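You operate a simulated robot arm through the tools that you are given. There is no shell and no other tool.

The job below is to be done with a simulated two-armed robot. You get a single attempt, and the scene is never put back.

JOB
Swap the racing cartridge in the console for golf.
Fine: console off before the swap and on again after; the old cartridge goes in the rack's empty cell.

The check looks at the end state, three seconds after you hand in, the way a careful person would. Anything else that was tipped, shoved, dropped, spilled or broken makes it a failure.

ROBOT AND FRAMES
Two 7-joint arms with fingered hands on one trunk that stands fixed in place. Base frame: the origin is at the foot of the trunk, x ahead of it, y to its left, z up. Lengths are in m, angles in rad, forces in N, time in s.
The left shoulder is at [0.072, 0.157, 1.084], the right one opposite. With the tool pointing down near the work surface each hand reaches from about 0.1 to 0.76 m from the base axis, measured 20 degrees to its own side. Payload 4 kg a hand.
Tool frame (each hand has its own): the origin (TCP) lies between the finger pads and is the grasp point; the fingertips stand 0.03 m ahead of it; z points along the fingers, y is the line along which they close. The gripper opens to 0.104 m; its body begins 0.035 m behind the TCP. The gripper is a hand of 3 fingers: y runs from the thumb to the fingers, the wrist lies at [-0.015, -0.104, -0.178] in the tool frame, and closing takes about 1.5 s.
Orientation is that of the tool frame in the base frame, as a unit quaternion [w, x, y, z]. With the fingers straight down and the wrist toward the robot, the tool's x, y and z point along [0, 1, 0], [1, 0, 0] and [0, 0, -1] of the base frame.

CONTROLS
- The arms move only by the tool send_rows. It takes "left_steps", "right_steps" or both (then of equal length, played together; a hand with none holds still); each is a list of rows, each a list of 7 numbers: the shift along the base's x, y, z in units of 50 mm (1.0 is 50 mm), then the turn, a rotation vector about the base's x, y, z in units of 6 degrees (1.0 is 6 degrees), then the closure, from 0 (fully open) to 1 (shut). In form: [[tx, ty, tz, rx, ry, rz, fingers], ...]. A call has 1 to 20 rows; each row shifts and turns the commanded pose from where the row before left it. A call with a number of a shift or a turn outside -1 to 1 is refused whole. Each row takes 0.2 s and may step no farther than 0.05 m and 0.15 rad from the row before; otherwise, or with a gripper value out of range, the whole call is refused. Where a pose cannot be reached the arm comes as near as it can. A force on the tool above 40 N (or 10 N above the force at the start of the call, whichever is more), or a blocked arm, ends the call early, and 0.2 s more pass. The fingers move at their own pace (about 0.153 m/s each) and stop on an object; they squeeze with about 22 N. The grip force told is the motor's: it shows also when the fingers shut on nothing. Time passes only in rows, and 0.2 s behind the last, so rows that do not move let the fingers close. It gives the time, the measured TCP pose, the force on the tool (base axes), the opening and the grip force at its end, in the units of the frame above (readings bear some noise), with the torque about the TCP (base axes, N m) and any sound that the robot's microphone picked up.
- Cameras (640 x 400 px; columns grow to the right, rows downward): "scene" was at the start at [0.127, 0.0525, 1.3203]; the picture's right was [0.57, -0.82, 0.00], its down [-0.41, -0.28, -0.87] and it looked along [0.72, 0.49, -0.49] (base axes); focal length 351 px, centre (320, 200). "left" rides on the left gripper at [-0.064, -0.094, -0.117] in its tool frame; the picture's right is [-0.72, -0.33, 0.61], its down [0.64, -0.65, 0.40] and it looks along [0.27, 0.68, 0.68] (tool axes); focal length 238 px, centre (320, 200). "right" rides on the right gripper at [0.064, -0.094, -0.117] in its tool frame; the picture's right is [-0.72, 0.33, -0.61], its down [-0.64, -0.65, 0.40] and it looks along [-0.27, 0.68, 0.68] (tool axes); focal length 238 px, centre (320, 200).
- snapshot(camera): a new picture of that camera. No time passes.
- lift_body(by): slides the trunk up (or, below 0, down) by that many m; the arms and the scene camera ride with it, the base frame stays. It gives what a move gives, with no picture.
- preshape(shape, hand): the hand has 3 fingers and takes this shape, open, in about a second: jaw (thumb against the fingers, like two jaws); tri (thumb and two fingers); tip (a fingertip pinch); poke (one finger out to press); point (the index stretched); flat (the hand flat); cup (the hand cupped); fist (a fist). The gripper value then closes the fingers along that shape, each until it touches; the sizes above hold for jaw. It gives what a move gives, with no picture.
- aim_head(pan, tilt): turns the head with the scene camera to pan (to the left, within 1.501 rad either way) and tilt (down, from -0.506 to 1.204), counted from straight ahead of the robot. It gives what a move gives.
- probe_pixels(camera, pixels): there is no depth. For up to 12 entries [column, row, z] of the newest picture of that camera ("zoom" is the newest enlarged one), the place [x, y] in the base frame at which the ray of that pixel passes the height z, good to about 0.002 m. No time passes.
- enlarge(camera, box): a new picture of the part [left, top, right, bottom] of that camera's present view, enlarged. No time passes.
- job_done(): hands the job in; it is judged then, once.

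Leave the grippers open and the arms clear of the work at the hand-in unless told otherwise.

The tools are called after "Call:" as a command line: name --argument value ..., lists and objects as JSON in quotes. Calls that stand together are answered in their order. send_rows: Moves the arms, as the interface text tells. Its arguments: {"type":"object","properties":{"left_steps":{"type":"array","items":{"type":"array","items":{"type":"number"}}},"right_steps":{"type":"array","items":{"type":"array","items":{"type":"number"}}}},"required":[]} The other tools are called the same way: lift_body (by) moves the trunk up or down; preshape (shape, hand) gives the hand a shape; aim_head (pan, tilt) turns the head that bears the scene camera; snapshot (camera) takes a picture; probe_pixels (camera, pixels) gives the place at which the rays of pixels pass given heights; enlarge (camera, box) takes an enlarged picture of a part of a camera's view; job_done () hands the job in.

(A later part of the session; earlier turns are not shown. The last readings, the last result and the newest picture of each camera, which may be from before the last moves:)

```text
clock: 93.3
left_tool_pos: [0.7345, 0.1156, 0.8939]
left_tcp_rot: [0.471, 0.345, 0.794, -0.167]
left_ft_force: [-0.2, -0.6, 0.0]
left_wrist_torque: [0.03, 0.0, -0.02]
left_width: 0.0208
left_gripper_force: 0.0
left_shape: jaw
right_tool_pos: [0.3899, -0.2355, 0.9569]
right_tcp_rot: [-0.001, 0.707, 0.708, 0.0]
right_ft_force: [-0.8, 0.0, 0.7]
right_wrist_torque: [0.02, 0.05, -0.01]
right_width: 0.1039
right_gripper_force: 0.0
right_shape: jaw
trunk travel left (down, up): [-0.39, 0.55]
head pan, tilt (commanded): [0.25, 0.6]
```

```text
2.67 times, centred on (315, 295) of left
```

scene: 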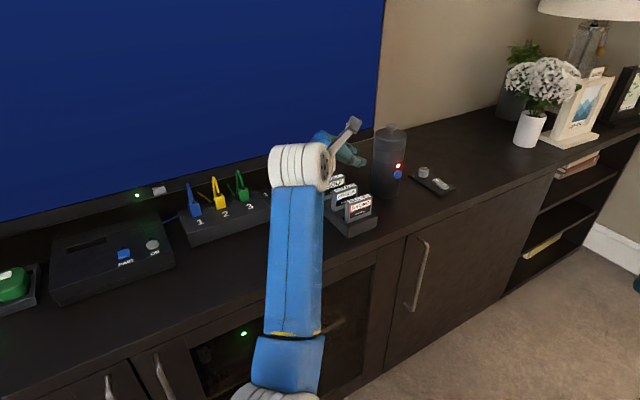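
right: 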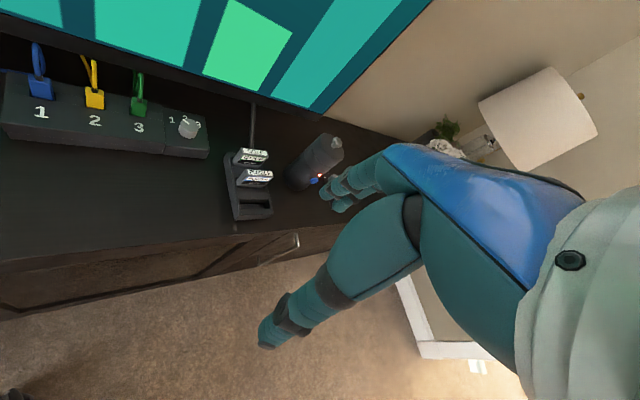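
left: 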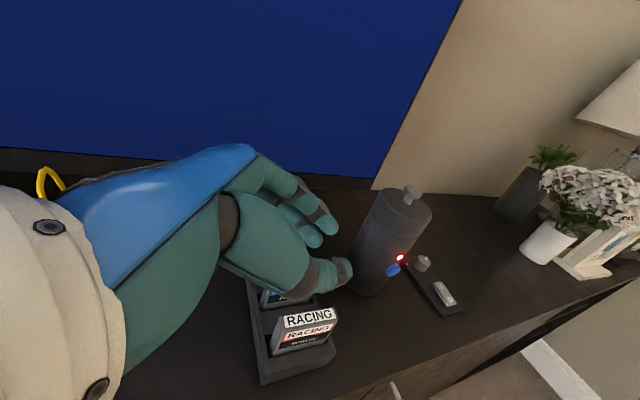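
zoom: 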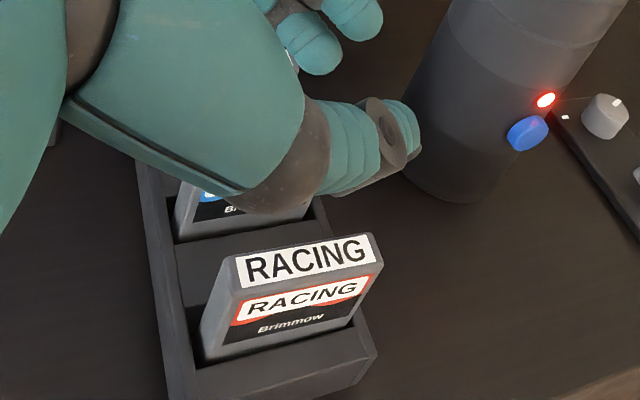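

Racing stands neatly in the formerly empty cell. Next is golf (u 0.7065, r 0.4729). I'll move to hover over it with the fingers at 0.6, and check the dark TV-stand rod behind it.

Call:
send_rows --left_steps '[[0.495, 0.5, 0, 0, 0, 0, 0.6], [0.495, 0.5, 0, 0, 0, 0, 0.6], [0.495, 0.5, 0, 0, 0, 0, 0.6], [0, 0, 0, 0, 0, 0, 0.6]]'

Call:
aim_head --pan 0.3 --tilt 0.55

Call:
snapshot --camera "scene"

Call:
snapshot --camera "left"

Call:
enlarge --camera "scene" --box '[280, 110, 380, 220]'

Call:
enlarge --camera "left" --box '[220, 170, 390, 350]'

```text
clock: 94.3
left_tool_pos: [0.8076, 0.1899, 0.894]
left_tcp_rot: [0.471, 0.346, 0.794, -0.165]
left_ft_force: [0.2, 0.2, -0.3]
left_wrist_torque: [0.01, 0.02, 0.0]
left_width: 0.0412
left_gripper_force: 0.0
left_shape: jaw
right_tool_pos: [0.3888, -0.2362, 0.9562]
right_tcp_rot: [-0.001, 0.706, 0.708, 0.001]
right_ft_force: [-0.6, -0.3, 0.1]
right_wrist_torque: [0.01, -0.03, -0.01]
right_width: 0.1039
right_gripper_force: 0.0
right_shape: jaw
trunk travel left (down, up): [-0.39, 0.55]
head pan, tilt (commanded): [0.25, 0.6]
```

```text
clock: 95.0
left_tool_pos: [0.8097, 0.1902, 0.8932]
left_tcp_rot: [0.47, 0.346, 0.795, -0.165]
left_ft_force: [1.2, -0.3, -0.7]
left_wrist_torque: [0.02, -0.02, -0.01]
left_width: 0.0412
left_gripper_force: 0.1
left_shape: jaw
right_tool_pos: [0.3895, -0.236, 0.9573]
right_tcp_rot: [-0.001, 0.706, 0.708, -0.001]
right_ft_force: [-0.3, -0.5, 0.1]
right_wrist_torque: [0.01, -0.02, 0.0]
right_width: 0.1039
right_gripper_force: 0.1
right_shape: jaw
trunk travel left (down, up): [-0.39, 0.55]
head pan, tilt (commanded): [0.3, 0.55]
```

```text
taken
```

scene: 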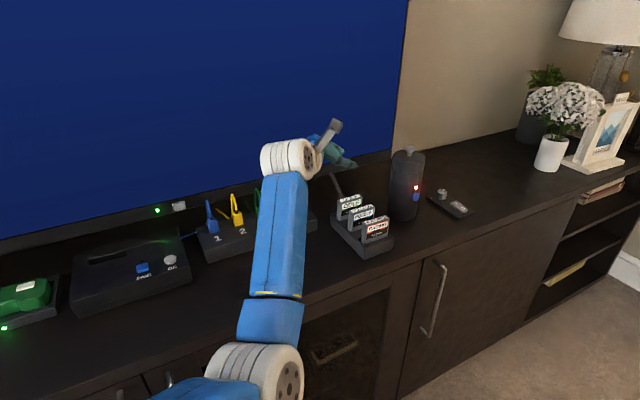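

```text
taken
```

left: 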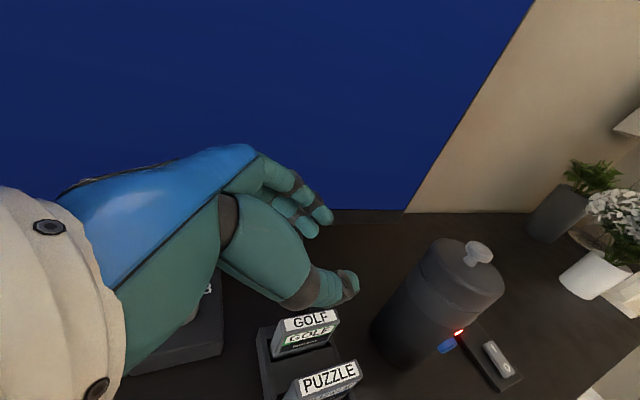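

```text
3.64 times, centred on (330, 165) of scene
```

zoom: 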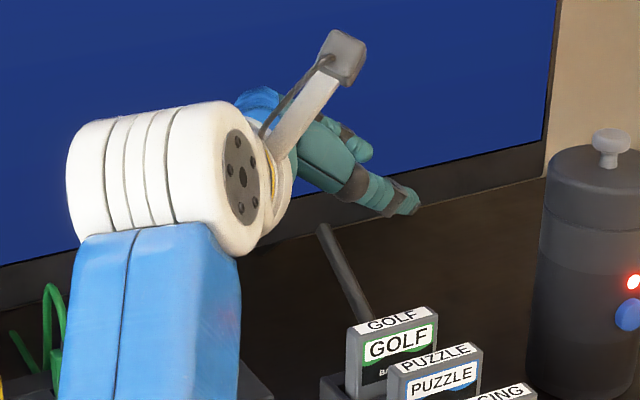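

```text
2.22 times, centred on (305, 260) of left
```

zoom: 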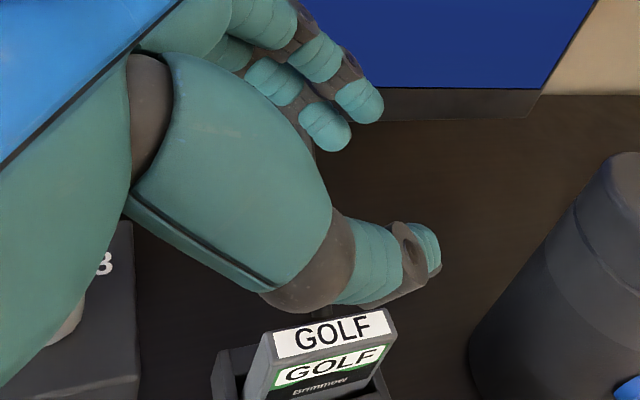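

A dark rod runs from the TV bottom toward the back of golf. I'll zoom on it in both views to find out how high it is behind the cartridge.

Call:
enlarge --camera "left" --box '[275, 215, 355, 325]'

Call:
enlarge --camera "scene" --box '[315, 165, 375, 215]'

```text
3.64 times, centred on (315, 270) of left
```

zoom: 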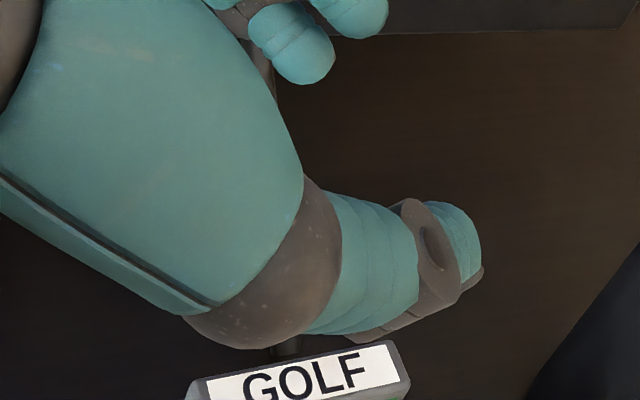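

```text
8.00 times, centred on (345, 190) of scene
```

zoom: 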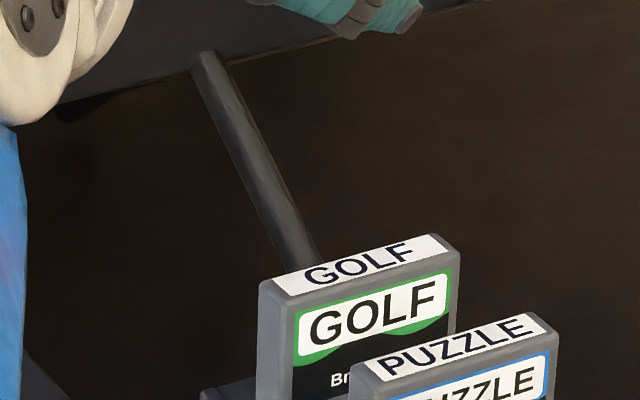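

Call:
probe_pixels --camera "scene" --pixels '[[330.9, 171.9, 0.76], [330.9, 171.9, 0.7], [343.75, 197.5, 0.76], [343.75, 197.5, 0.73], [343.75, 197.5, 0.7], [337.3, 184.7, 0.73], [337.3, 184.7, 0.7], [337.3, 184.7, 0.76]]'

Call:
probe_pixels --camera "left" --pixels '[[300.2, 235.7, 0.76], [300.2, 235.7, 0.73], [300.2, 235.7, 0.7], [306.2, 309.8, 0.76], [306.2, 309.8, 0.73], [306.2, 309.8, 0.7]]'

```text
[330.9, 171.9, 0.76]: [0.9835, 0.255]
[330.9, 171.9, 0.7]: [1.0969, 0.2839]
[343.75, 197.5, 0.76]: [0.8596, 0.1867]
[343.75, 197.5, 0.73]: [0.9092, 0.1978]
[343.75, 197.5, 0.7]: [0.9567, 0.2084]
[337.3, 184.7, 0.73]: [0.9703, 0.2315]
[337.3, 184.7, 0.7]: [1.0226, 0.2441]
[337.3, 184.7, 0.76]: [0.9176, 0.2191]
```

```text
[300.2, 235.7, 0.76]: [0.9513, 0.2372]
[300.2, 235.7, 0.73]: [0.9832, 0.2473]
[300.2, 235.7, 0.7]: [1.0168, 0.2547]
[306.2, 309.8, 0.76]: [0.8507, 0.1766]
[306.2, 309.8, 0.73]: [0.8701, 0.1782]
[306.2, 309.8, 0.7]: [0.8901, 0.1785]
```

The rod is the TV's leg. It reaches the surface behind and right of golf (about u 0.755, r 0.505, z 0.70), below where the fingers go. I'll verify golf's position once more from both views.

Call:
enlarge --camera "left" --box '[265, 295, 365, 375]'

Call:
probe_pixels --camera "scene" --pixels '[[339, 199.75, 0.7785], [359.4, 194.25, 0.7785], [361.1, 196.25, 0.7785], [341, 202, 0.7785]]'

```text
5.00 times, centred on (315, 335) of left
```

zoom: 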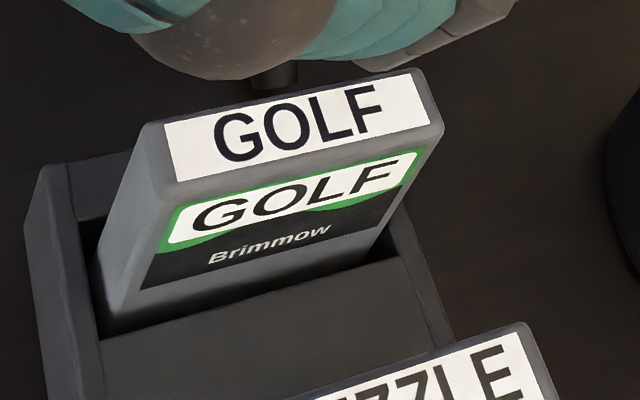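

```text
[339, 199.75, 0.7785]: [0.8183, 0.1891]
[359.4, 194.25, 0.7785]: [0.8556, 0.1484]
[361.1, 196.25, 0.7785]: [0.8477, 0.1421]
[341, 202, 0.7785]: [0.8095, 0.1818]
```

Call:
probe_pixels --camera "left" --pixels '[[283.6, 319.8, 0.7785], [333, 309.8, 0.7785], [337, 320, 0.7785], [286.4, 331.6, 0.7785], [283.6, 319.8, 0.7885], [337, 320, 0.7885]]'

```text
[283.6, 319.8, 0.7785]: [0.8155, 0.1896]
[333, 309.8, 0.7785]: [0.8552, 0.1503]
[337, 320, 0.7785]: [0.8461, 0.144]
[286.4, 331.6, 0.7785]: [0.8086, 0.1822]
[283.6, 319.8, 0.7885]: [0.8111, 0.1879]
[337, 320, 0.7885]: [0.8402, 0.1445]
```

Golf's centre is at u 0.7058, r 0.471. With the fingers at 0.75 (26 mm opening), the thumb clears puzzle better. I'll align at TCP (0.8067, 0.1943) and lower to z 0.817, just above golf's top.

Call:
send_rows --left_steps '[[-0.04, 0.086, 0, 0, 0, 0, 0.75], [0, 0, -0.5, 0, 0, 0, 0.75], [0, 0, -0.5, 0, 0, 0, 0.75], [0, 0, -0.53, 0, 0, 0, 0.75], [0, 0, 0, 0, 0, 0, 0.75]]'

Call:
snapshot --camera "left"

Call:
snapshot --camera "scene"

Call:
enlarge --camera "left" --box '[230, 190, 390, 330]'

Call:
enlarge --camera "scene" --box '[300, 150, 390, 230]'

```text
clock: 96.2
left_tool_pos: [0.8055, 0.1942, 0.8166]
left_tcp_rot: [0.471, 0.346, 0.795, -0.166]
left_ft_force: [-0.7, 0.0, 0.2]
left_wrist_torque: [0.01, -0.01, 0.02]
left_width: 0.0264
left_gripper_force: 0.1
left_shape: jaw
right_tool_pos: [0.3892, -0.2358, 0.9575]
right_tcp_rot: [-0.002, 0.706, 0.708, 0.001]
right_ft_force: [0.2, 0.1, 0.0]
right_wrist_torque: [-0.04, -0.02, 0.03]
right_width: 0.1037
right_gripper_force: 0.2
right_shape: jaw
trunk travel left (down, up): [-0.39, 0.55]
head pan, tilt (commanded): [0.3, 0.55]
```

```text
taken
```

left: 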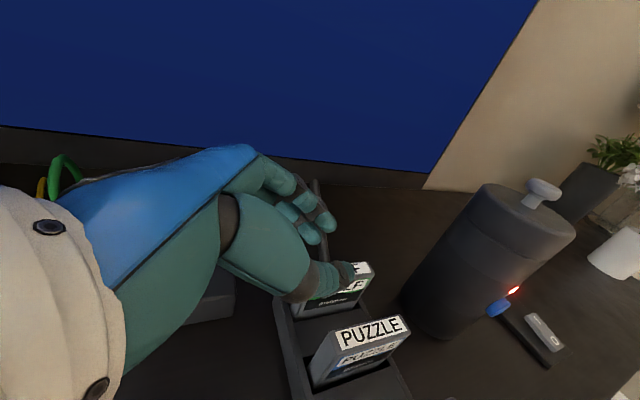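

```text
taken
```

scene: 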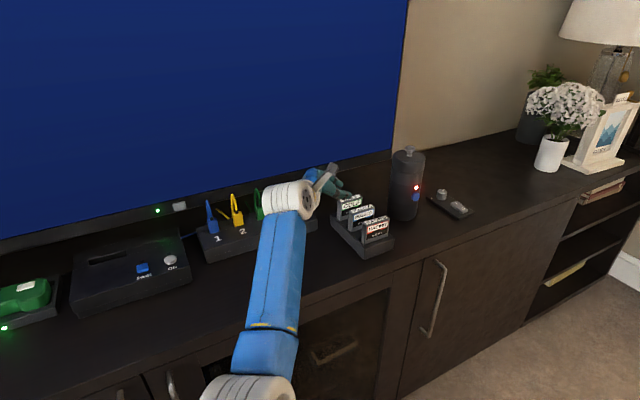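

```text
2.86 times, centred on (310, 260) of left
```

zoom: 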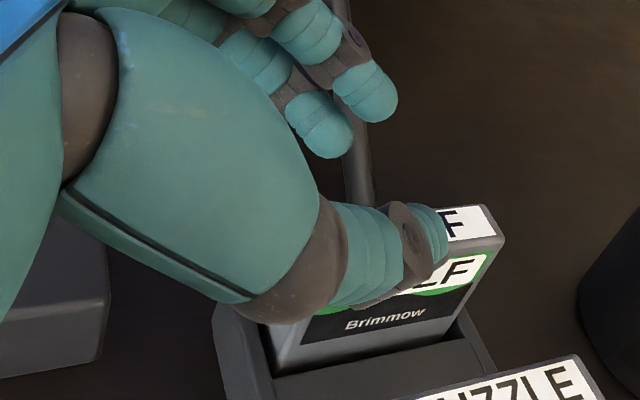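

```text
5.00 times, centred on (345, 190) of scene
```

zoom: 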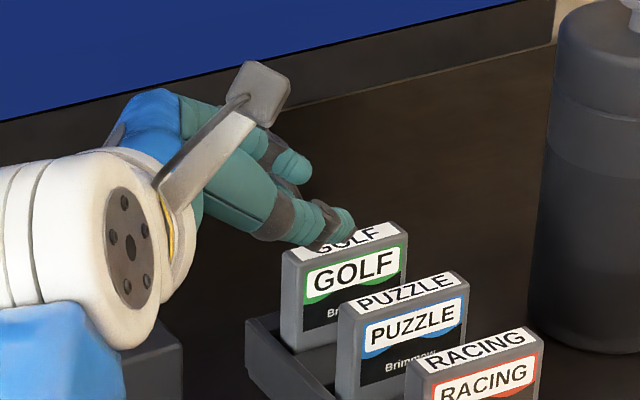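

Call:
probe_pixels --camera "left" --pixels '[[349.2, 271.2, 0.79], [349.2, 271.2, 0.81], [322, 229, 0.8], [322, 229, 0.82]]'

Call:
probe_pixels --camera "scene" --pixels '[[349, 195, 0.79], [349, 195, 0.81], [338, 182.5, 0.8], [338, 182.5, 0.82]]'

```text
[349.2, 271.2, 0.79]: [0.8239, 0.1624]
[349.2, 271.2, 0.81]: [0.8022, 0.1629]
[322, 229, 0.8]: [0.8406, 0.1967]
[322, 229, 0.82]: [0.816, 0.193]
```

```text
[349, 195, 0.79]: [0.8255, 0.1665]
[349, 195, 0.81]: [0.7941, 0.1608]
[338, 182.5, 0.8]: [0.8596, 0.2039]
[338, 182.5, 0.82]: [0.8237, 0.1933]
```

I'll zoom in on the thumb tip to be sure it will pass in front of golf's face rather than land on its top.

Call:
enlarge --camera "left" --box '[320, 245, 380, 300]'

Call:
enlarge --camera "scene" --box '[330, 178, 370, 210]'

```text
7.27 times, centred on (350, 272) of left
```

zoom: 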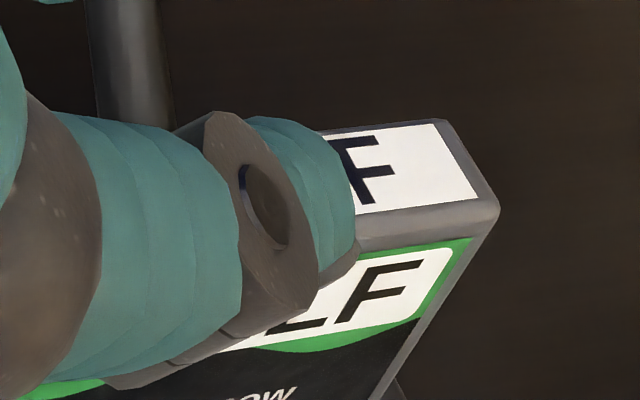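

```text
12.50 times, centred on (350, 194) of scene
```

zoom: 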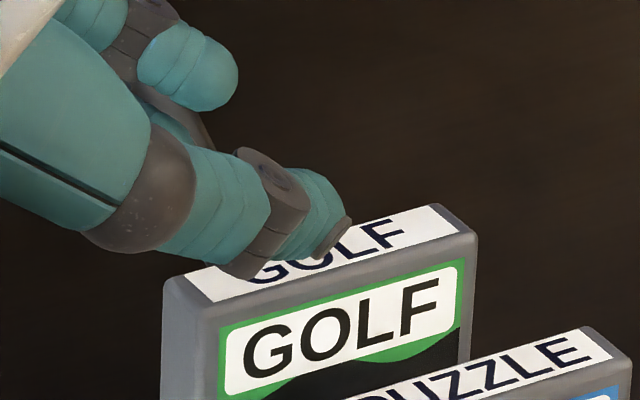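

Call:
probe_pixels --camera "left" --pixels '[[353.5, 280, 0.78], [353.5, 280, 0.79], [353.5, 280, 0.8]]'

Call:
probe_pixels --camera "scene" --pixels '[[351.4, 197, 0.78], [351.4, 197, 0.79], [351.4, 197, 0.8]]'

```text
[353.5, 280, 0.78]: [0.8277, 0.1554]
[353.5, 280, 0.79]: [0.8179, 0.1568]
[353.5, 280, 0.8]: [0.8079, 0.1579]
```

```text
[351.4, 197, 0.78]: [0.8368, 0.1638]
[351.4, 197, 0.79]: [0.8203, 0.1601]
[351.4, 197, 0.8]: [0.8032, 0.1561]
```

The thumb tip is about 12 mm in front of golf's face centre-to-face, so it will pass. I'll lower halfway and check.

Call:
send_rows --left_steps '[[0, 0, -0.15, 0, 0, 0, 0.75], [0, 0, -0.15, 0, 0, 0, 0.75], [0, 0, -0.15, 0, 0, 0, 0.75], [0, 0, 0, 0, 0, 0, 0.75]]'

Call:
enlarge --camera "left" --box '[240, 190, 390, 320]'

Call:
enlarge --camera "scene" --box '[310, 170, 380, 225]'

```text
clock: 97.2
left_tool_pos: [0.8066, 0.1941, 0.793]
left_tcp_rot: [0.47, 0.347, 0.794, -0.166]
left_ft_force: [0.2, -0.3, 0.1]
left_wrist_torque: [0.01, 0.01, 0.04]
left_width: 0.0263
left_gripper_force: 0.1
left_shape: jaw
right_tool_pos: [0.3903, -0.2357, 0.9574]
right_tcp_rot: [-0.002, 0.707, 0.707, 0.0]
right_ft_force: [-0.4, -0.2, 0.3]
right_wrist_torque: [0.01, 0.05, 0.02]
right_width: 0.1036
right_gripper_force: 0.1
right_shape: jaw
trunk travel left (down, up): [-0.39, 0.55]
head pan, tilt (commanded): [0.3, 0.55]
```

```text
3.08 times, centred on (315, 255) of left
```

zoom: 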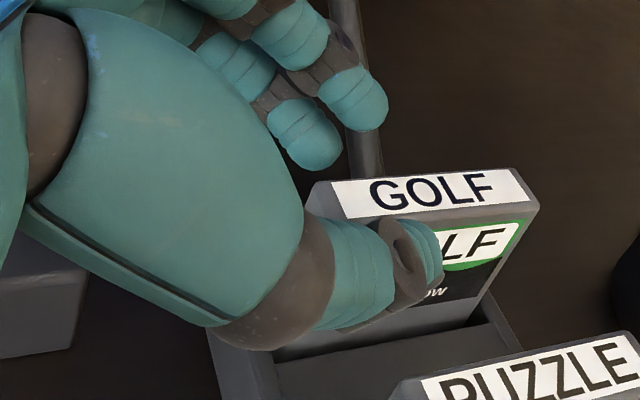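

```text
7.27 times, centred on (345, 198) of scene
```

zoom: 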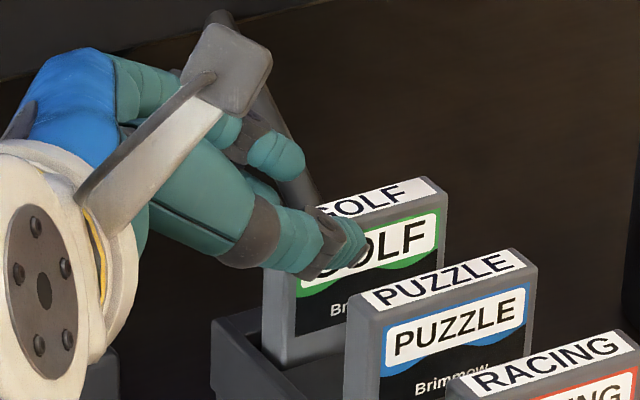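

The thumb is in front and the fingers behind. I'll continue to z 0.770.

Call:
send_rows --left_steps '[[0, 0, -0.15, 0, 0, 0, 0.75], [0, 0, -0.15, 0, 0, 0, 0.75], [0, 0, -0.15, 0, 0, 0, 0.75], [0, 0, 0, 0, 0, 0, 0.75]]'

Call:
enlarge --camera "left" --box '[240, 180, 390, 310]'

Call:
enlarge --camera "scene" --box '[310, 170, 380, 225]'

```text
clock: 98.2
left_tool_pos: [0.806, 0.1941, 0.772]
left_tcp_rot: [0.471, 0.347, 0.794, -0.165]
left_ft_force: [0.6, 0.9, -0.2]
left_wrist_torque: [-0.02, 0.0, -0.01]
left_width: 0.0263
left_gripper_force: 0.1
left_shape: jaw
right_tool_pos: [0.3894, -0.2347, 0.9569]
right_tcp_rot: [-0.001, 0.706, 0.708, 0.0]
right_ft_force: [0.4, 0.6, -0.5]
right_wrist_torque: [0.01, 0.01, -0.01]
right_width: 0.1037
right_gripper_force: 0.1
right_shape: jaw
trunk travel left (down, up): [-0.39, 0.55]
head pan, tilt (commanded): [0.3, 0.55]
```

```text
3.08 times, centred on (315, 245) of left
```

zoom: 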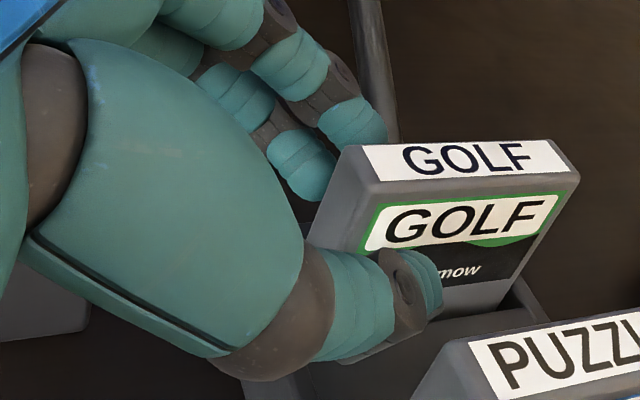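

```text
7.27 times, centred on (345, 198) of scene
```

zoom: 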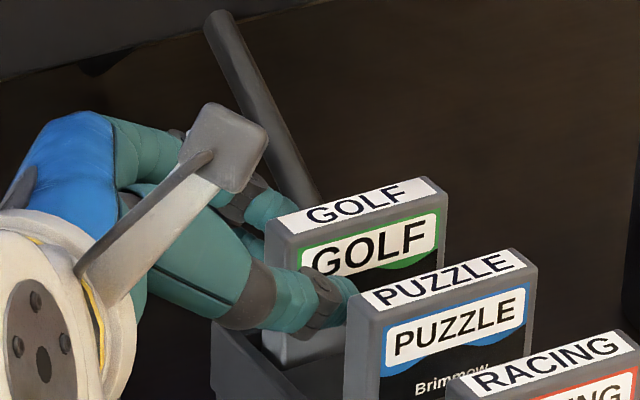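

Straddled cleanly, puzzle untouched. I'll close on golf.

Call:
send_rows --left_steps '[[0, 0, 0, 0, 0, 0, 0.85], [0, 0, 0, 0, 0, 0, 0.92], [0, 0, 0, 0, 0, 0, 1], [0, 0, 0, 0, 0, 0, 1], [0, 0, 0, 0, 0, 0, 1], [0, 0, 0, 0, 0, 0, 1], [0, 0, 0, 0, 0, 0, 1]]'

Call:
enlarge --camera "left" --box '[240, 180, 390, 310]'

Call:
enlarge --camera "scene" --box '[310, 170, 380, 225]'

```text
clock: 99.8
left_tool_pos: [0.8065, 0.194, 0.7739]
left_tcp_rot: [0.47, 0.346, 0.795, -0.165]
left_ft_force: [-0.8, -0.6, 0.4]
left_wrist_torque: [-0.02, 0.02, -0.01]
left_width: 0.0098
left_gripper_force: 21.7
left_shape: jaw
right_tool_pos: [0.3887, -0.2347, 0.9586]
right_tcp_rot: [-0.001, 0.707, 0.708, 0.0]
right_ft_force: [0.0, -0.4, -0.4]
right_wrist_torque: [-0.01, 0.01, -0.01]
right_width: 0.1039
right_gripper_force: 0.1
right_shape: jaw
trunk travel left (down, up): [-0.39, 0.55]
head pan, tilt (commanded): [0.3, 0.55]
```

```text
3.08 times, centred on (315, 245) of left
```

zoom: 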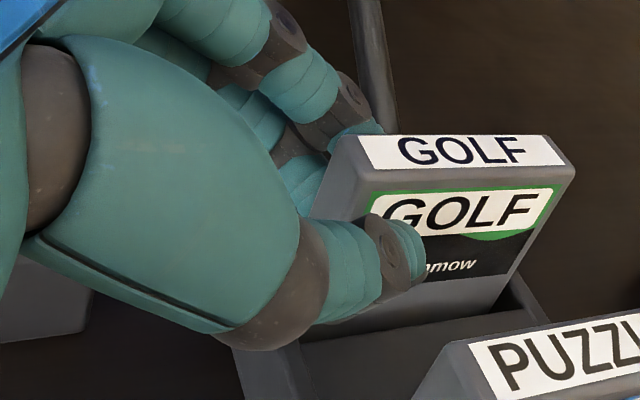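

```text
7.27 times, centred on (345, 198) of scene
```

zoom: 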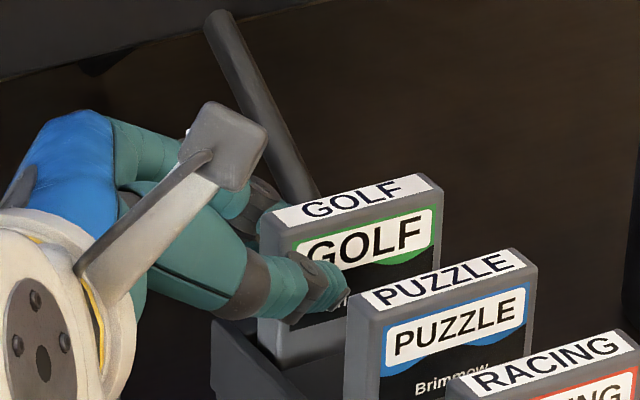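

Golf is gripped at 21.7 N. Lifting straight up.

Call:
send_rows --left_steps '[[0, 0, 0.15, 0, 0, 0, 1], [0, 0, 0.2, 0, 0, 0, 1], [0, 0, 0.2, 0, 0, 0, 1], [0, 0, 0.3, 0, 0, 0, 1], [0, 0, 0.4, 0, 0, 0, 1], [0, 0, 0.6, 0, 0, 0, 1], [0, 0, 0.7, 0, 0, 0, 1], [0, 0, 0, 0, 0, 0, 1]]'

Call:
snapshot --camera "scene"

Call:
snapshot --camera "left"

Call:
enlarge --camera "scene" --box '[300, 110, 400, 240]'

Call:
enlarge --camera "left" --box '[230, 190, 420, 370]'

```text
clock: 101.6
left_tool_pos: [0.806, 0.196, 0.8999]
left_tcp_rot: [0.47, 0.346, 0.795, -0.166]
left_ft_force: [0.0, -0.6, 0.1]
left_wrist_torque: [0.01, 0.03, 0.04]
left_width: 0.0096
left_gripper_force: 22.3
left_shape: jaw
right_tool_pos: [0.389, -0.2355, 0.9573]
right_tcp_rot: [-0.002, 0.707, 0.708, 0.0]
right_ft_force: [0.2, 0.2, -0.3]
right_wrist_torque: [0.0, 0.0, 0.02]
right_width: 0.1035
right_gripper_force: 0.1
right_shape: jaw
trunk travel left (down, up): [-0.39, 0.55]
head pan, tilt (commanded): [0.3, 0.55]
```

```text
taken
```

scene: 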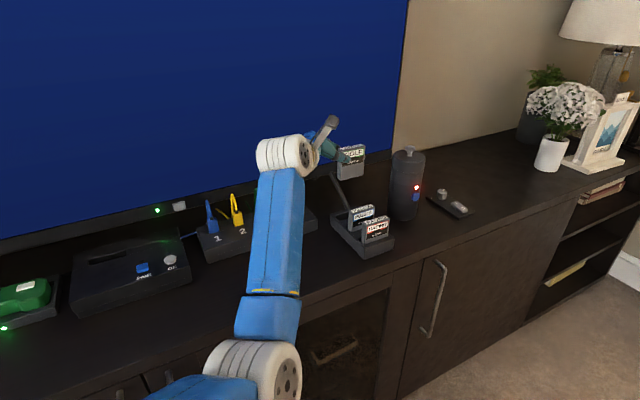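

```text
taken
```

left: 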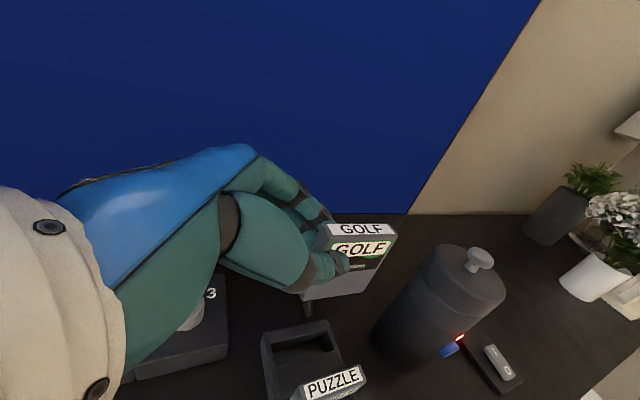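

```text
3.08 times, centred on (350, 175) of scene
```

zoom: 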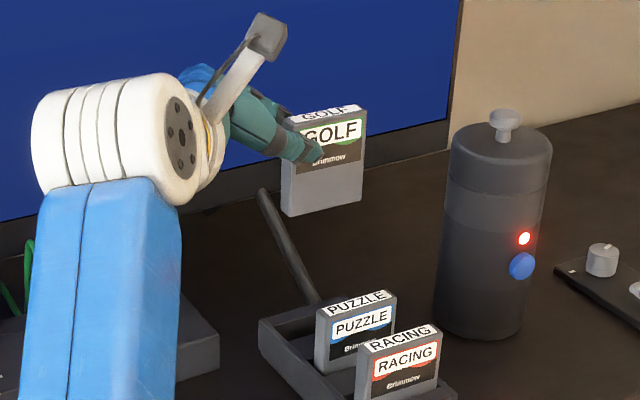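

```text
2.22 times, centred on (325, 280) of left
```

zoom: 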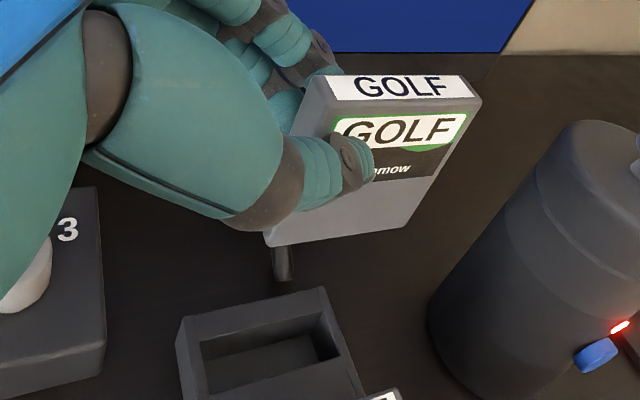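

Golf is out, and puzzle and racing are untouched. I'll carry golf back along the front to the console at z 0.90.

Call:
send_rows --left_steps '[[-0.7236, 0.5964, 0, 0, 0, 0, 1], [-0.7236, 0.5964, 0, 0, 0, 0, 1], [-0.7236, 0.5964, 0, 0, 0, 0, 1], [-0.7236, 0.5964, 0, 0, 0, 0, 1], [-0.7236, 0.5964, 0, 0, 0, 0, 1], [-0.7236, 0.5964, 0, 0, 0, 0, 1], [-0.7236, 0.5964, 0, 0, 0, 0, 1], [-0.7236, 0.5964, 0, 0, 0, 0, 1], [-0.7236, 0.5964, 0, 0, 0, 0, 1], [-0.7236, 0.5964, 0, 0, 0, 0, 1], [-0.7236, 0.5964, 0, 0, 0, 0, 1], [0, 0, 0, 0, 0, 0, 1]]'

Call:
aim_head --pan 0.9 --tilt 0.55

Call:
snapshot --camera "scene"

```text
clock: 104.2
left_tool_pos: [0.4055, 0.5219, 0.8985]
left_tcp_rot: [0.471, 0.346, 0.795, -0.165]
left_ft_force: [0.0, -0.5, -0.3]
left_wrist_torque: [0.03, -0.01, 0.0]
left_width: 0.0095
left_gripper_force: 21.7
left_shape: jaw
right_tool_pos: [0.3911, -0.2345, 0.9563]
right_tcp_rot: [-0.002, 0.707, 0.708, -0.001]
right_ft_force: [-0.1, 0.0, 0.2]
right_wrist_torque: [-0.02, 0.02, 0.01]
right_width: 0.1039
right_gripper_force: 0.1
right_shape: jaw
trunk travel left (down, up): [-0.39, 0.55]
head pan, tilt (commanded): [0.3, 0.55]
```

```text
clock: 105.2
left_tool_pos: [0.4064, 0.5233, 0.899]
left_tcp_rot: [0.472, 0.346, 0.794, -0.166]
left_ft_force: [0.0, 0.5, -0.7]
left_wrist_torque: [0.01, -0.01, -0.03]
left_width: 0.0097
left_gripper_force: 22.3
left_shape: jaw
right_tool_pos: [0.3902, -0.2356, 0.958]
right_tcp_rot: [0.0, 0.706, 0.708, 0.0]
right_ft_force: [-0.2, -0.1, -0.2]
right_wrist_torque: [-0.01, 0.05, 0.04]
right_width: 0.1036
right_gripper_force: 0.1
right_shape: jaw
trunk travel left (down, up): [-0.39, 0.55]
head pan, tilt (commanded): [0.901, 0.55]
```

```text
taken
```

scene: 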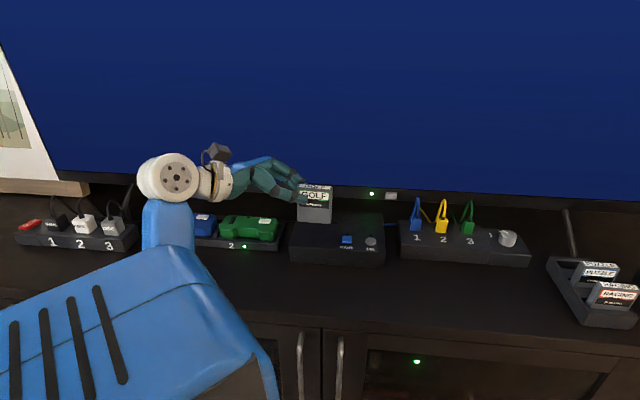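

Now I'll measure the empty slot from here.

Call:
enlarge --camera "scene" --box '[285, 180, 395, 270]'

Call:
snapshot --camera "left"

Call:
enlarge --camera "left" --box '[300, 200, 440, 320]'

```text
4.44 times, centred on (340, 225) of scene
```

zoom: 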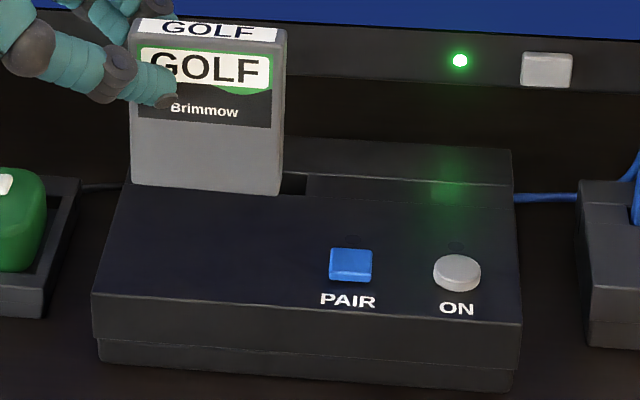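

```text
taken
```

left: 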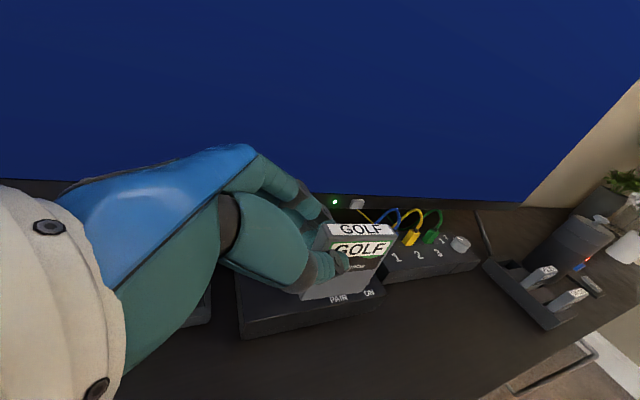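

```text
3.33 times, centred on (370, 260) of left
```

zoom: 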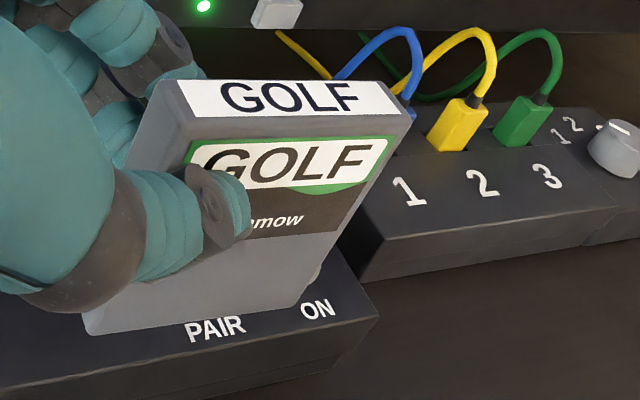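

I'll zoom further on golf in both views to measure how it sits in the grip.

Call:
enlarge --camera "scene" --box '[290, 175, 345, 225]'

Call:
enlarge --camera "left" --box '[290, 210, 400, 310]'

```text
8.00 times, centred on (318, 200) of scene
```

zoom: 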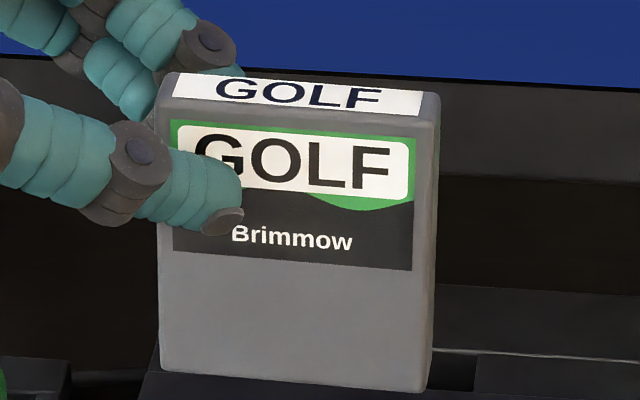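

```text
4.00 times, centred on (345, 260) of left
```

zoom: 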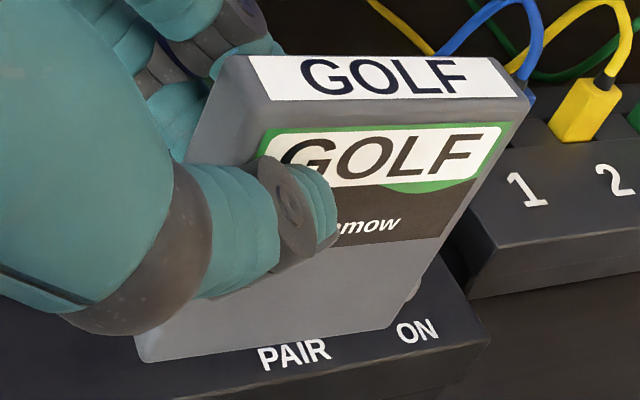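

Call:
probe_pixels --camera "scene" --pixels '[[300.5, 184.1, 0.905], [330.9, 186.5, 0.905], [330.25, 189.5, 0.905], [299.5, 187.1, 0.905], [298.25, 220.9, 0.8335], [330.6, 224, 0.8335], [330.6, 224, 0.8435], [330.25, 189.5, 0.915]]'

Call:
probe_pixels --camera "left" --pixels '[[327, 223.75, 0.905], [388, 224.5, 0.905], [394, 234.25, 0.905], [332, 235.25, 0.905], [302.5, 300.5, 0.8335], [361.25, 292, 0.8335], [361.25, 292, 0.8435], [394, 234.25, 0.915]]'

```text
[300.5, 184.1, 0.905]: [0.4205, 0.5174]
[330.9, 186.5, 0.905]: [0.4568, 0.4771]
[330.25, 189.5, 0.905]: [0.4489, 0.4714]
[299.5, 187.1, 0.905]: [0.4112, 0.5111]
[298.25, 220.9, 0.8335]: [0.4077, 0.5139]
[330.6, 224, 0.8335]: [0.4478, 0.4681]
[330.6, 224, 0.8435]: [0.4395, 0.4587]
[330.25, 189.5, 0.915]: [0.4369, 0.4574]
```

```text
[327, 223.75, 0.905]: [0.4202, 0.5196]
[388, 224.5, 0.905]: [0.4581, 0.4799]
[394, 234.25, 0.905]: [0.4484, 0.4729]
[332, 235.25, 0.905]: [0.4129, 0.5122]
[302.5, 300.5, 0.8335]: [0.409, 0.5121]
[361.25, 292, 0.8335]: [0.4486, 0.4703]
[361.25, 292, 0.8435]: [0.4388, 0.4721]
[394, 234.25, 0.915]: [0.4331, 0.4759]
```

Golf is nearly vertical and centred at TCP r +0.0385. The slot centre is at u 0.789, r -0.0447. I'll move over the slot and lower to z 0.83, with golf's bottom about 24 mm above the deck.

Call:
send_rows --left_steps '[[0.622, 0.6265, 0, 0, 0, 0, 1], [0.622, 0.6265, 0, 0, 0, 0, 1], [0.622, 0.6265, 0, 0, 0, 0, 1], [0, 0, -0.5, 0, 0, 0, 1], [0, 0, -0.5, 0, 0, 0, 1], [0, 0, -0.38, 0, 0, 0, 1], [0, 0, 0, 0, 0, 0, 1]]'

Call:
snapshot --camera "scene"

Call:
snapshot --camera "left"

Call:
enlarge --camera "scene" --box '[310, 170, 380, 230]'

Call:
enlarge --camera "left" --box '[270, 210, 410, 340]'

```text
clock: 106.8
left_tool_pos: [0.5003, 0.6178, 0.8308]
left_tcp_rot: [0.472, 0.346, 0.794, -0.166]
left_ft_force: [-0.1, -0.2, -0.7]
left_wrist_torque: [0.04, 0.0, -0.02]
left_width: 0.0096
left_gripper_force: 22.2
left_shape: jaw
right_tool_pos: [0.3899, -0.234, 0.9577]
right_tcp_rot: [0.0, 0.706, 0.708, 0.0]
right_ft_force: [0.2, 0.7, 0.3]
right_wrist_torque: [-0.01, 0.03, 0.01]
right_width: 0.1039
right_gripper_force: 0.0
right_shape: jaw
trunk travel left (down, up): [-0.39, 0.55]
head pan, tilt (commanded): [0.901, 0.55]
```

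```text
taken
```

scene: 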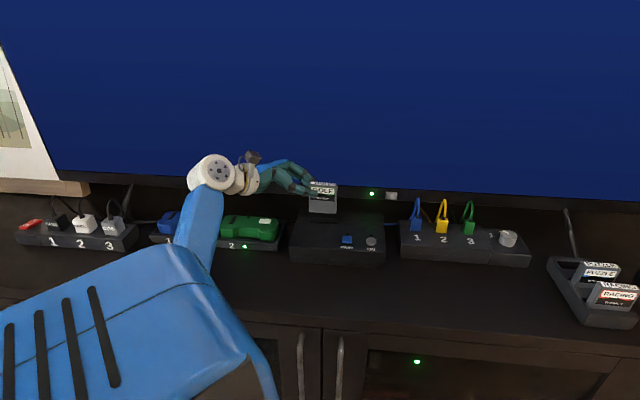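

```text
taken
```

left: 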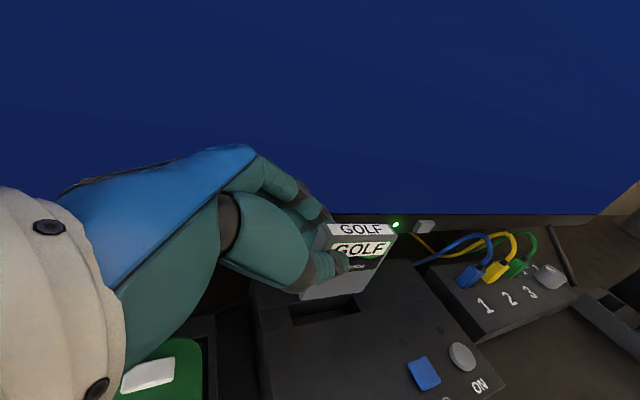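

```text
6.67 times, centred on (345, 200) of scene
```

zoom: 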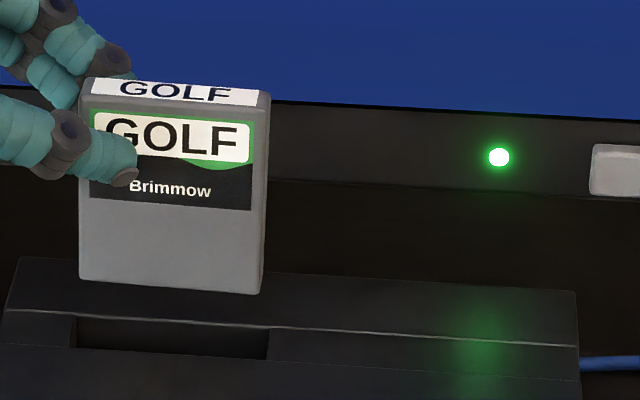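

```text
3.08 times, centred on (340, 275) of left
```

zoom: 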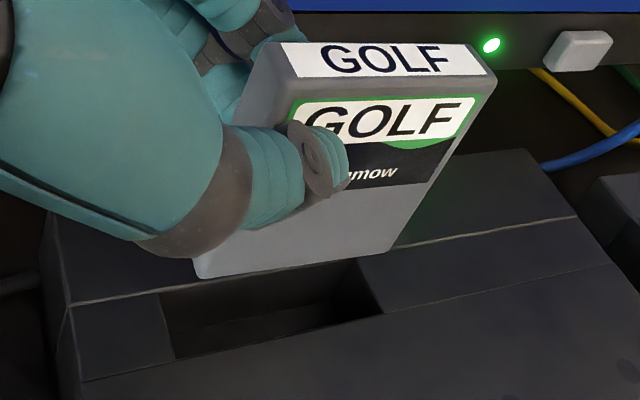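

Call:
probe_pixels --camera "scene" --pixels '[[308.3, 217.5, 0.741], [337.2, 219.0, 0.741], [337.05, 223.8, 0.741], [308.6, 222.2, 0.741], [309.3, 212, 0.7652], [335.7, 214.1, 0.7652], [337.05, 223.8, 0.731], [308.6, 222.2, 0.731]]'

Call:
probe_pixels --camera "left" --pixels '[[288.05, 304.2, 0.741], [352, 294.5, 0.741], [360.5, 311.7, 0.741], [293.2, 327, 0.741], [300.1, 300.3, 0.7652], [362.1, 291.2, 0.7652], [360.5, 311.7, 0.731], [293.2, 327, 0.731]]'

```text
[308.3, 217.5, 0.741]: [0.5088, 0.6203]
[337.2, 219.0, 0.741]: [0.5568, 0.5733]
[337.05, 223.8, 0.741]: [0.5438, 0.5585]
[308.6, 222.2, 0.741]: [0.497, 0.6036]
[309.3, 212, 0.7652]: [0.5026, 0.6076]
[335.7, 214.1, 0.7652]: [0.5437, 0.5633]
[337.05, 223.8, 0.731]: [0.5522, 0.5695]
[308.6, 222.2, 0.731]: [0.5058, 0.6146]
```

```text
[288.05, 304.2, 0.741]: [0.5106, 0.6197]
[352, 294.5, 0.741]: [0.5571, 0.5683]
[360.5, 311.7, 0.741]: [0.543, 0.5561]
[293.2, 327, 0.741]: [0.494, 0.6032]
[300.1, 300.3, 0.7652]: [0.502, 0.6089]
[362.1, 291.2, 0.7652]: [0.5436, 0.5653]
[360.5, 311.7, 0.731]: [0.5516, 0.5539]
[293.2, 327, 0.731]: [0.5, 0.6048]
```

The slot centre is at (u 0.788, r -0.0435) and golf's bottom centre at (u 0.790, r -0.0448), within clearance. I'll nudge 2 mm and lower to deck level.

Call:
send_rows --left_steps '[[-0.008, -0.036, -0.2, 0, 0, 0, 1], [0, 0, -0.2, 0, 0, 0, 1], [0, 0, 0, 0, 0, 0, 1]]'

Call:
enlarge --camera "scene" --box '[310, 175, 380, 235]'

Call:
enlarge --camera "left" --box '[270, 210, 410, 340]'

```text
clock: 107.6
left_tool_pos: [0.5002, 0.6152, 0.8115]
left_tcp_rot: [0.472, 0.346, 0.794, -0.165]
left_ft_force: [0.8, -1.3, -0.6]
left_wrist_torque: [0.02, 0.0, -0.02]
left_width: 0.0094
left_gripper_force: 22.1
left_shape: jaw
right_tool_pos: [0.3895, -0.2333, 0.9569]
right_tcp_rot: [-0.001, 0.707, 0.708, -0.001]
right_ft_force: [-0.5, -0.3, 0.2]
right_wrist_torque: [0.02, 0.01, -0.03]
right_width: 0.1036
right_gripper_force: 0.0
right_shape: jaw
trunk travel left (down, up): [-0.39, 0.55]
head pan, tilt (commanded): [0.901, 0.55]
```

```text
6.67 times, centred on (345, 205) of scene
```

zoom: 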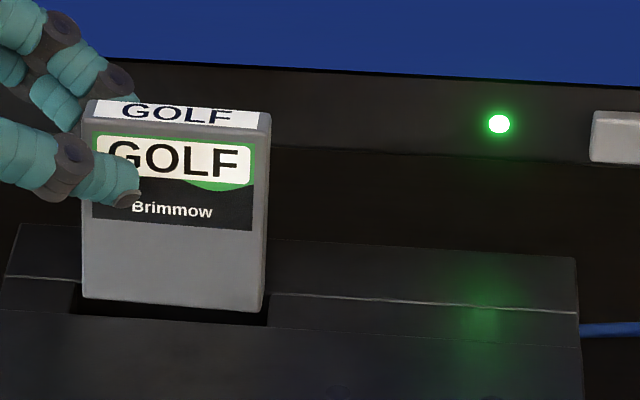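

```text
3.08 times, centred on (340, 275) of left
```

zoom: 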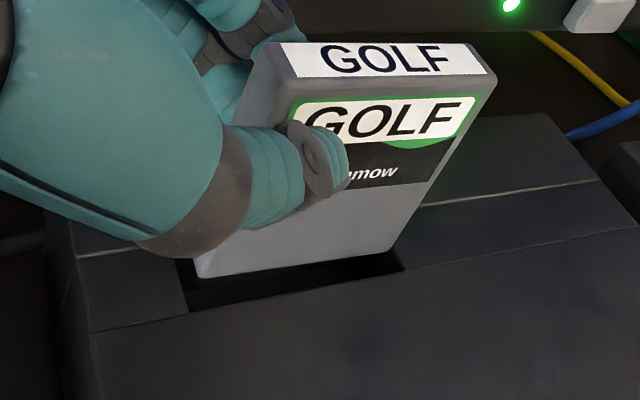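

Golf's bottom is centred at the slot mouth. I'll lower it in by 12 mm in small steps.

Call:
send_rows --left_steps '[[0, 0, -0.08, 0, 0, 0, 1], [0, 0, -0.08, 0, 0, 0, 1], [0, 0, -0.08, 0, 0, 0, 1]]'

Call:
enlarge --camera "left" --box '[270, 200, 410, 330]'

```text
clock: 108.4
left_tool_pos: [0.4985, 0.6141, 0.8063]
left_tcp_rot: [0.475, 0.347, 0.792, -0.16]
left_ft_force: [-3.4, 2.6, 23.6]
left_wrist_torque: [-0.18, -0.46, -0.06]
left_width: 0.0103
left_gripper_force: 21.7
left_shape: jaw
right_tool_pos: [0.3865, -0.2374, 0.9575]
right_tcp_rot: [-0.002, 0.707, 0.708, 0.003]
right_ft_force: [0.2, -0.5, -0.8]
right_wrist_torque: [-0.03, 0.02, -0.02]
right_width: 0.104
right_gripper_force: 0.1
right_shape: jaw
trunk travel left (down, up): [-0.39, 0.55]
head pan, tilt (commanded): [0.901, 0.55]
```

```text
3.08 times, centred on (340, 265) of left
```

zoom: 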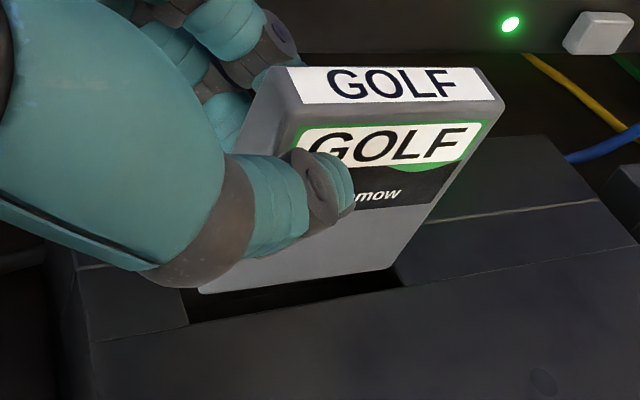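

There's a 23.6 N push-back: golf's bottom is catching on the slot's back edge. When seated, racing sat about 3 mm nearer the front. I'll raise 12 mm to relieve it and inspect.

Call:
send_rows --left_steps '[[0, 0, 0.12, 0, 0, 0, 1], [0, 0, 0.12, 0, 0, 0, 1], [0, 0, 0.1, 0, 0, 0, 1], [0, 0, 0, 0, 0, 0, 1]]'

Call:
snapshot --camera "scene"

Call:
snapshot --camera "left"

Call:
enlarge --camera "scene" --box '[300, 175, 360, 230]'

Call:
enlarge --camera "left" --box '[270, 210, 410, 340]'

```text
clock: 109.4
left_tool_pos: [0.501, 0.6151, 0.8142]
left_tcp_rot: [0.47, 0.345, 0.795, -0.167]
left_ft_force: [0.5, 0.7, -0.5]
left_wrist_torque: [0.05, 0.01, 0.02]
left_width: 0.0099
left_gripper_force: 22.6
left_shape: jaw
right_tool_pos: [0.3896, -0.234, 0.9582]
right_tcp_rot: [0.0, 0.707, 0.708, -0.001]
right_ft_force: [-0.3, 0.4, -0.2]
right_wrist_torque: [0.02, 0.02, 0.02]
right_width: 0.1038
right_gripper_force: 0.0
right_shape: jaw
trunk travel left (down, up): [-0.39, 0.55]
head pan, tilt (commanded): [0.901, 0.55]
```

```text
taken
```

scene: 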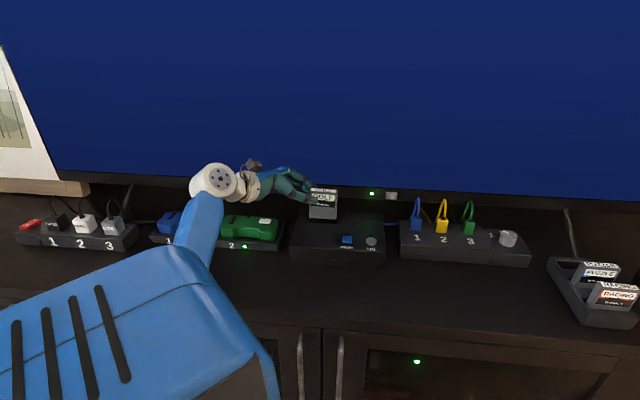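

```text
taken
```

left: 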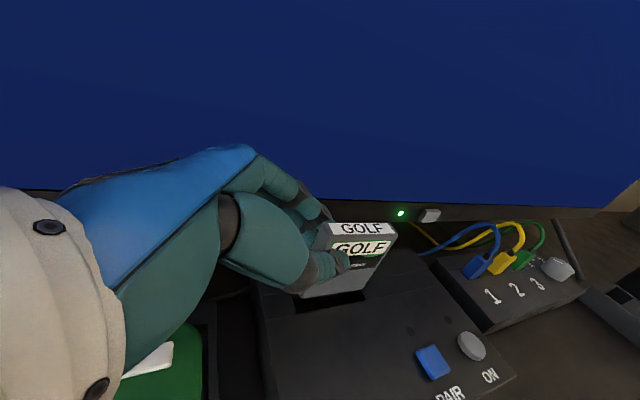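

```text
7.27 times, centred on (330, 202) of scene
```

zoom: 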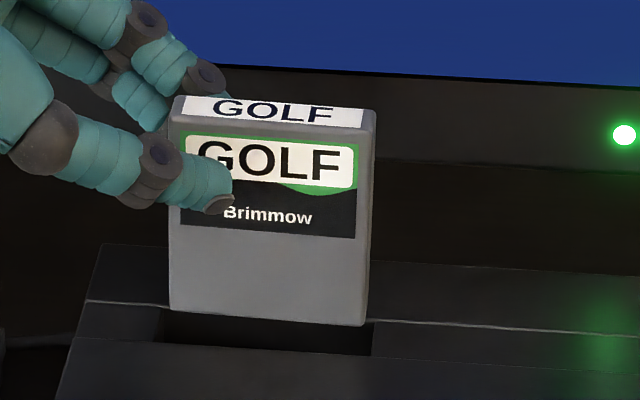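

```text
3.08 times, centred on (340, 275) of left
```

zoom: 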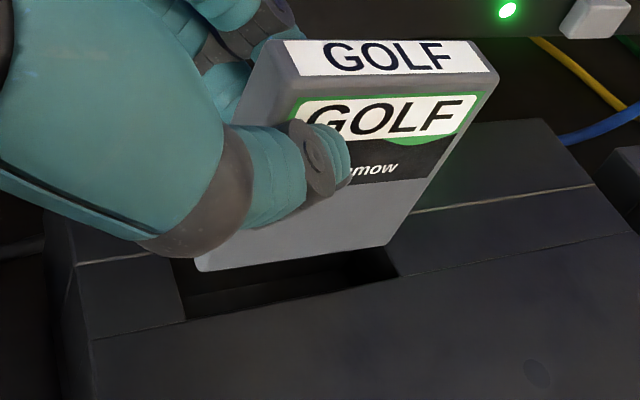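

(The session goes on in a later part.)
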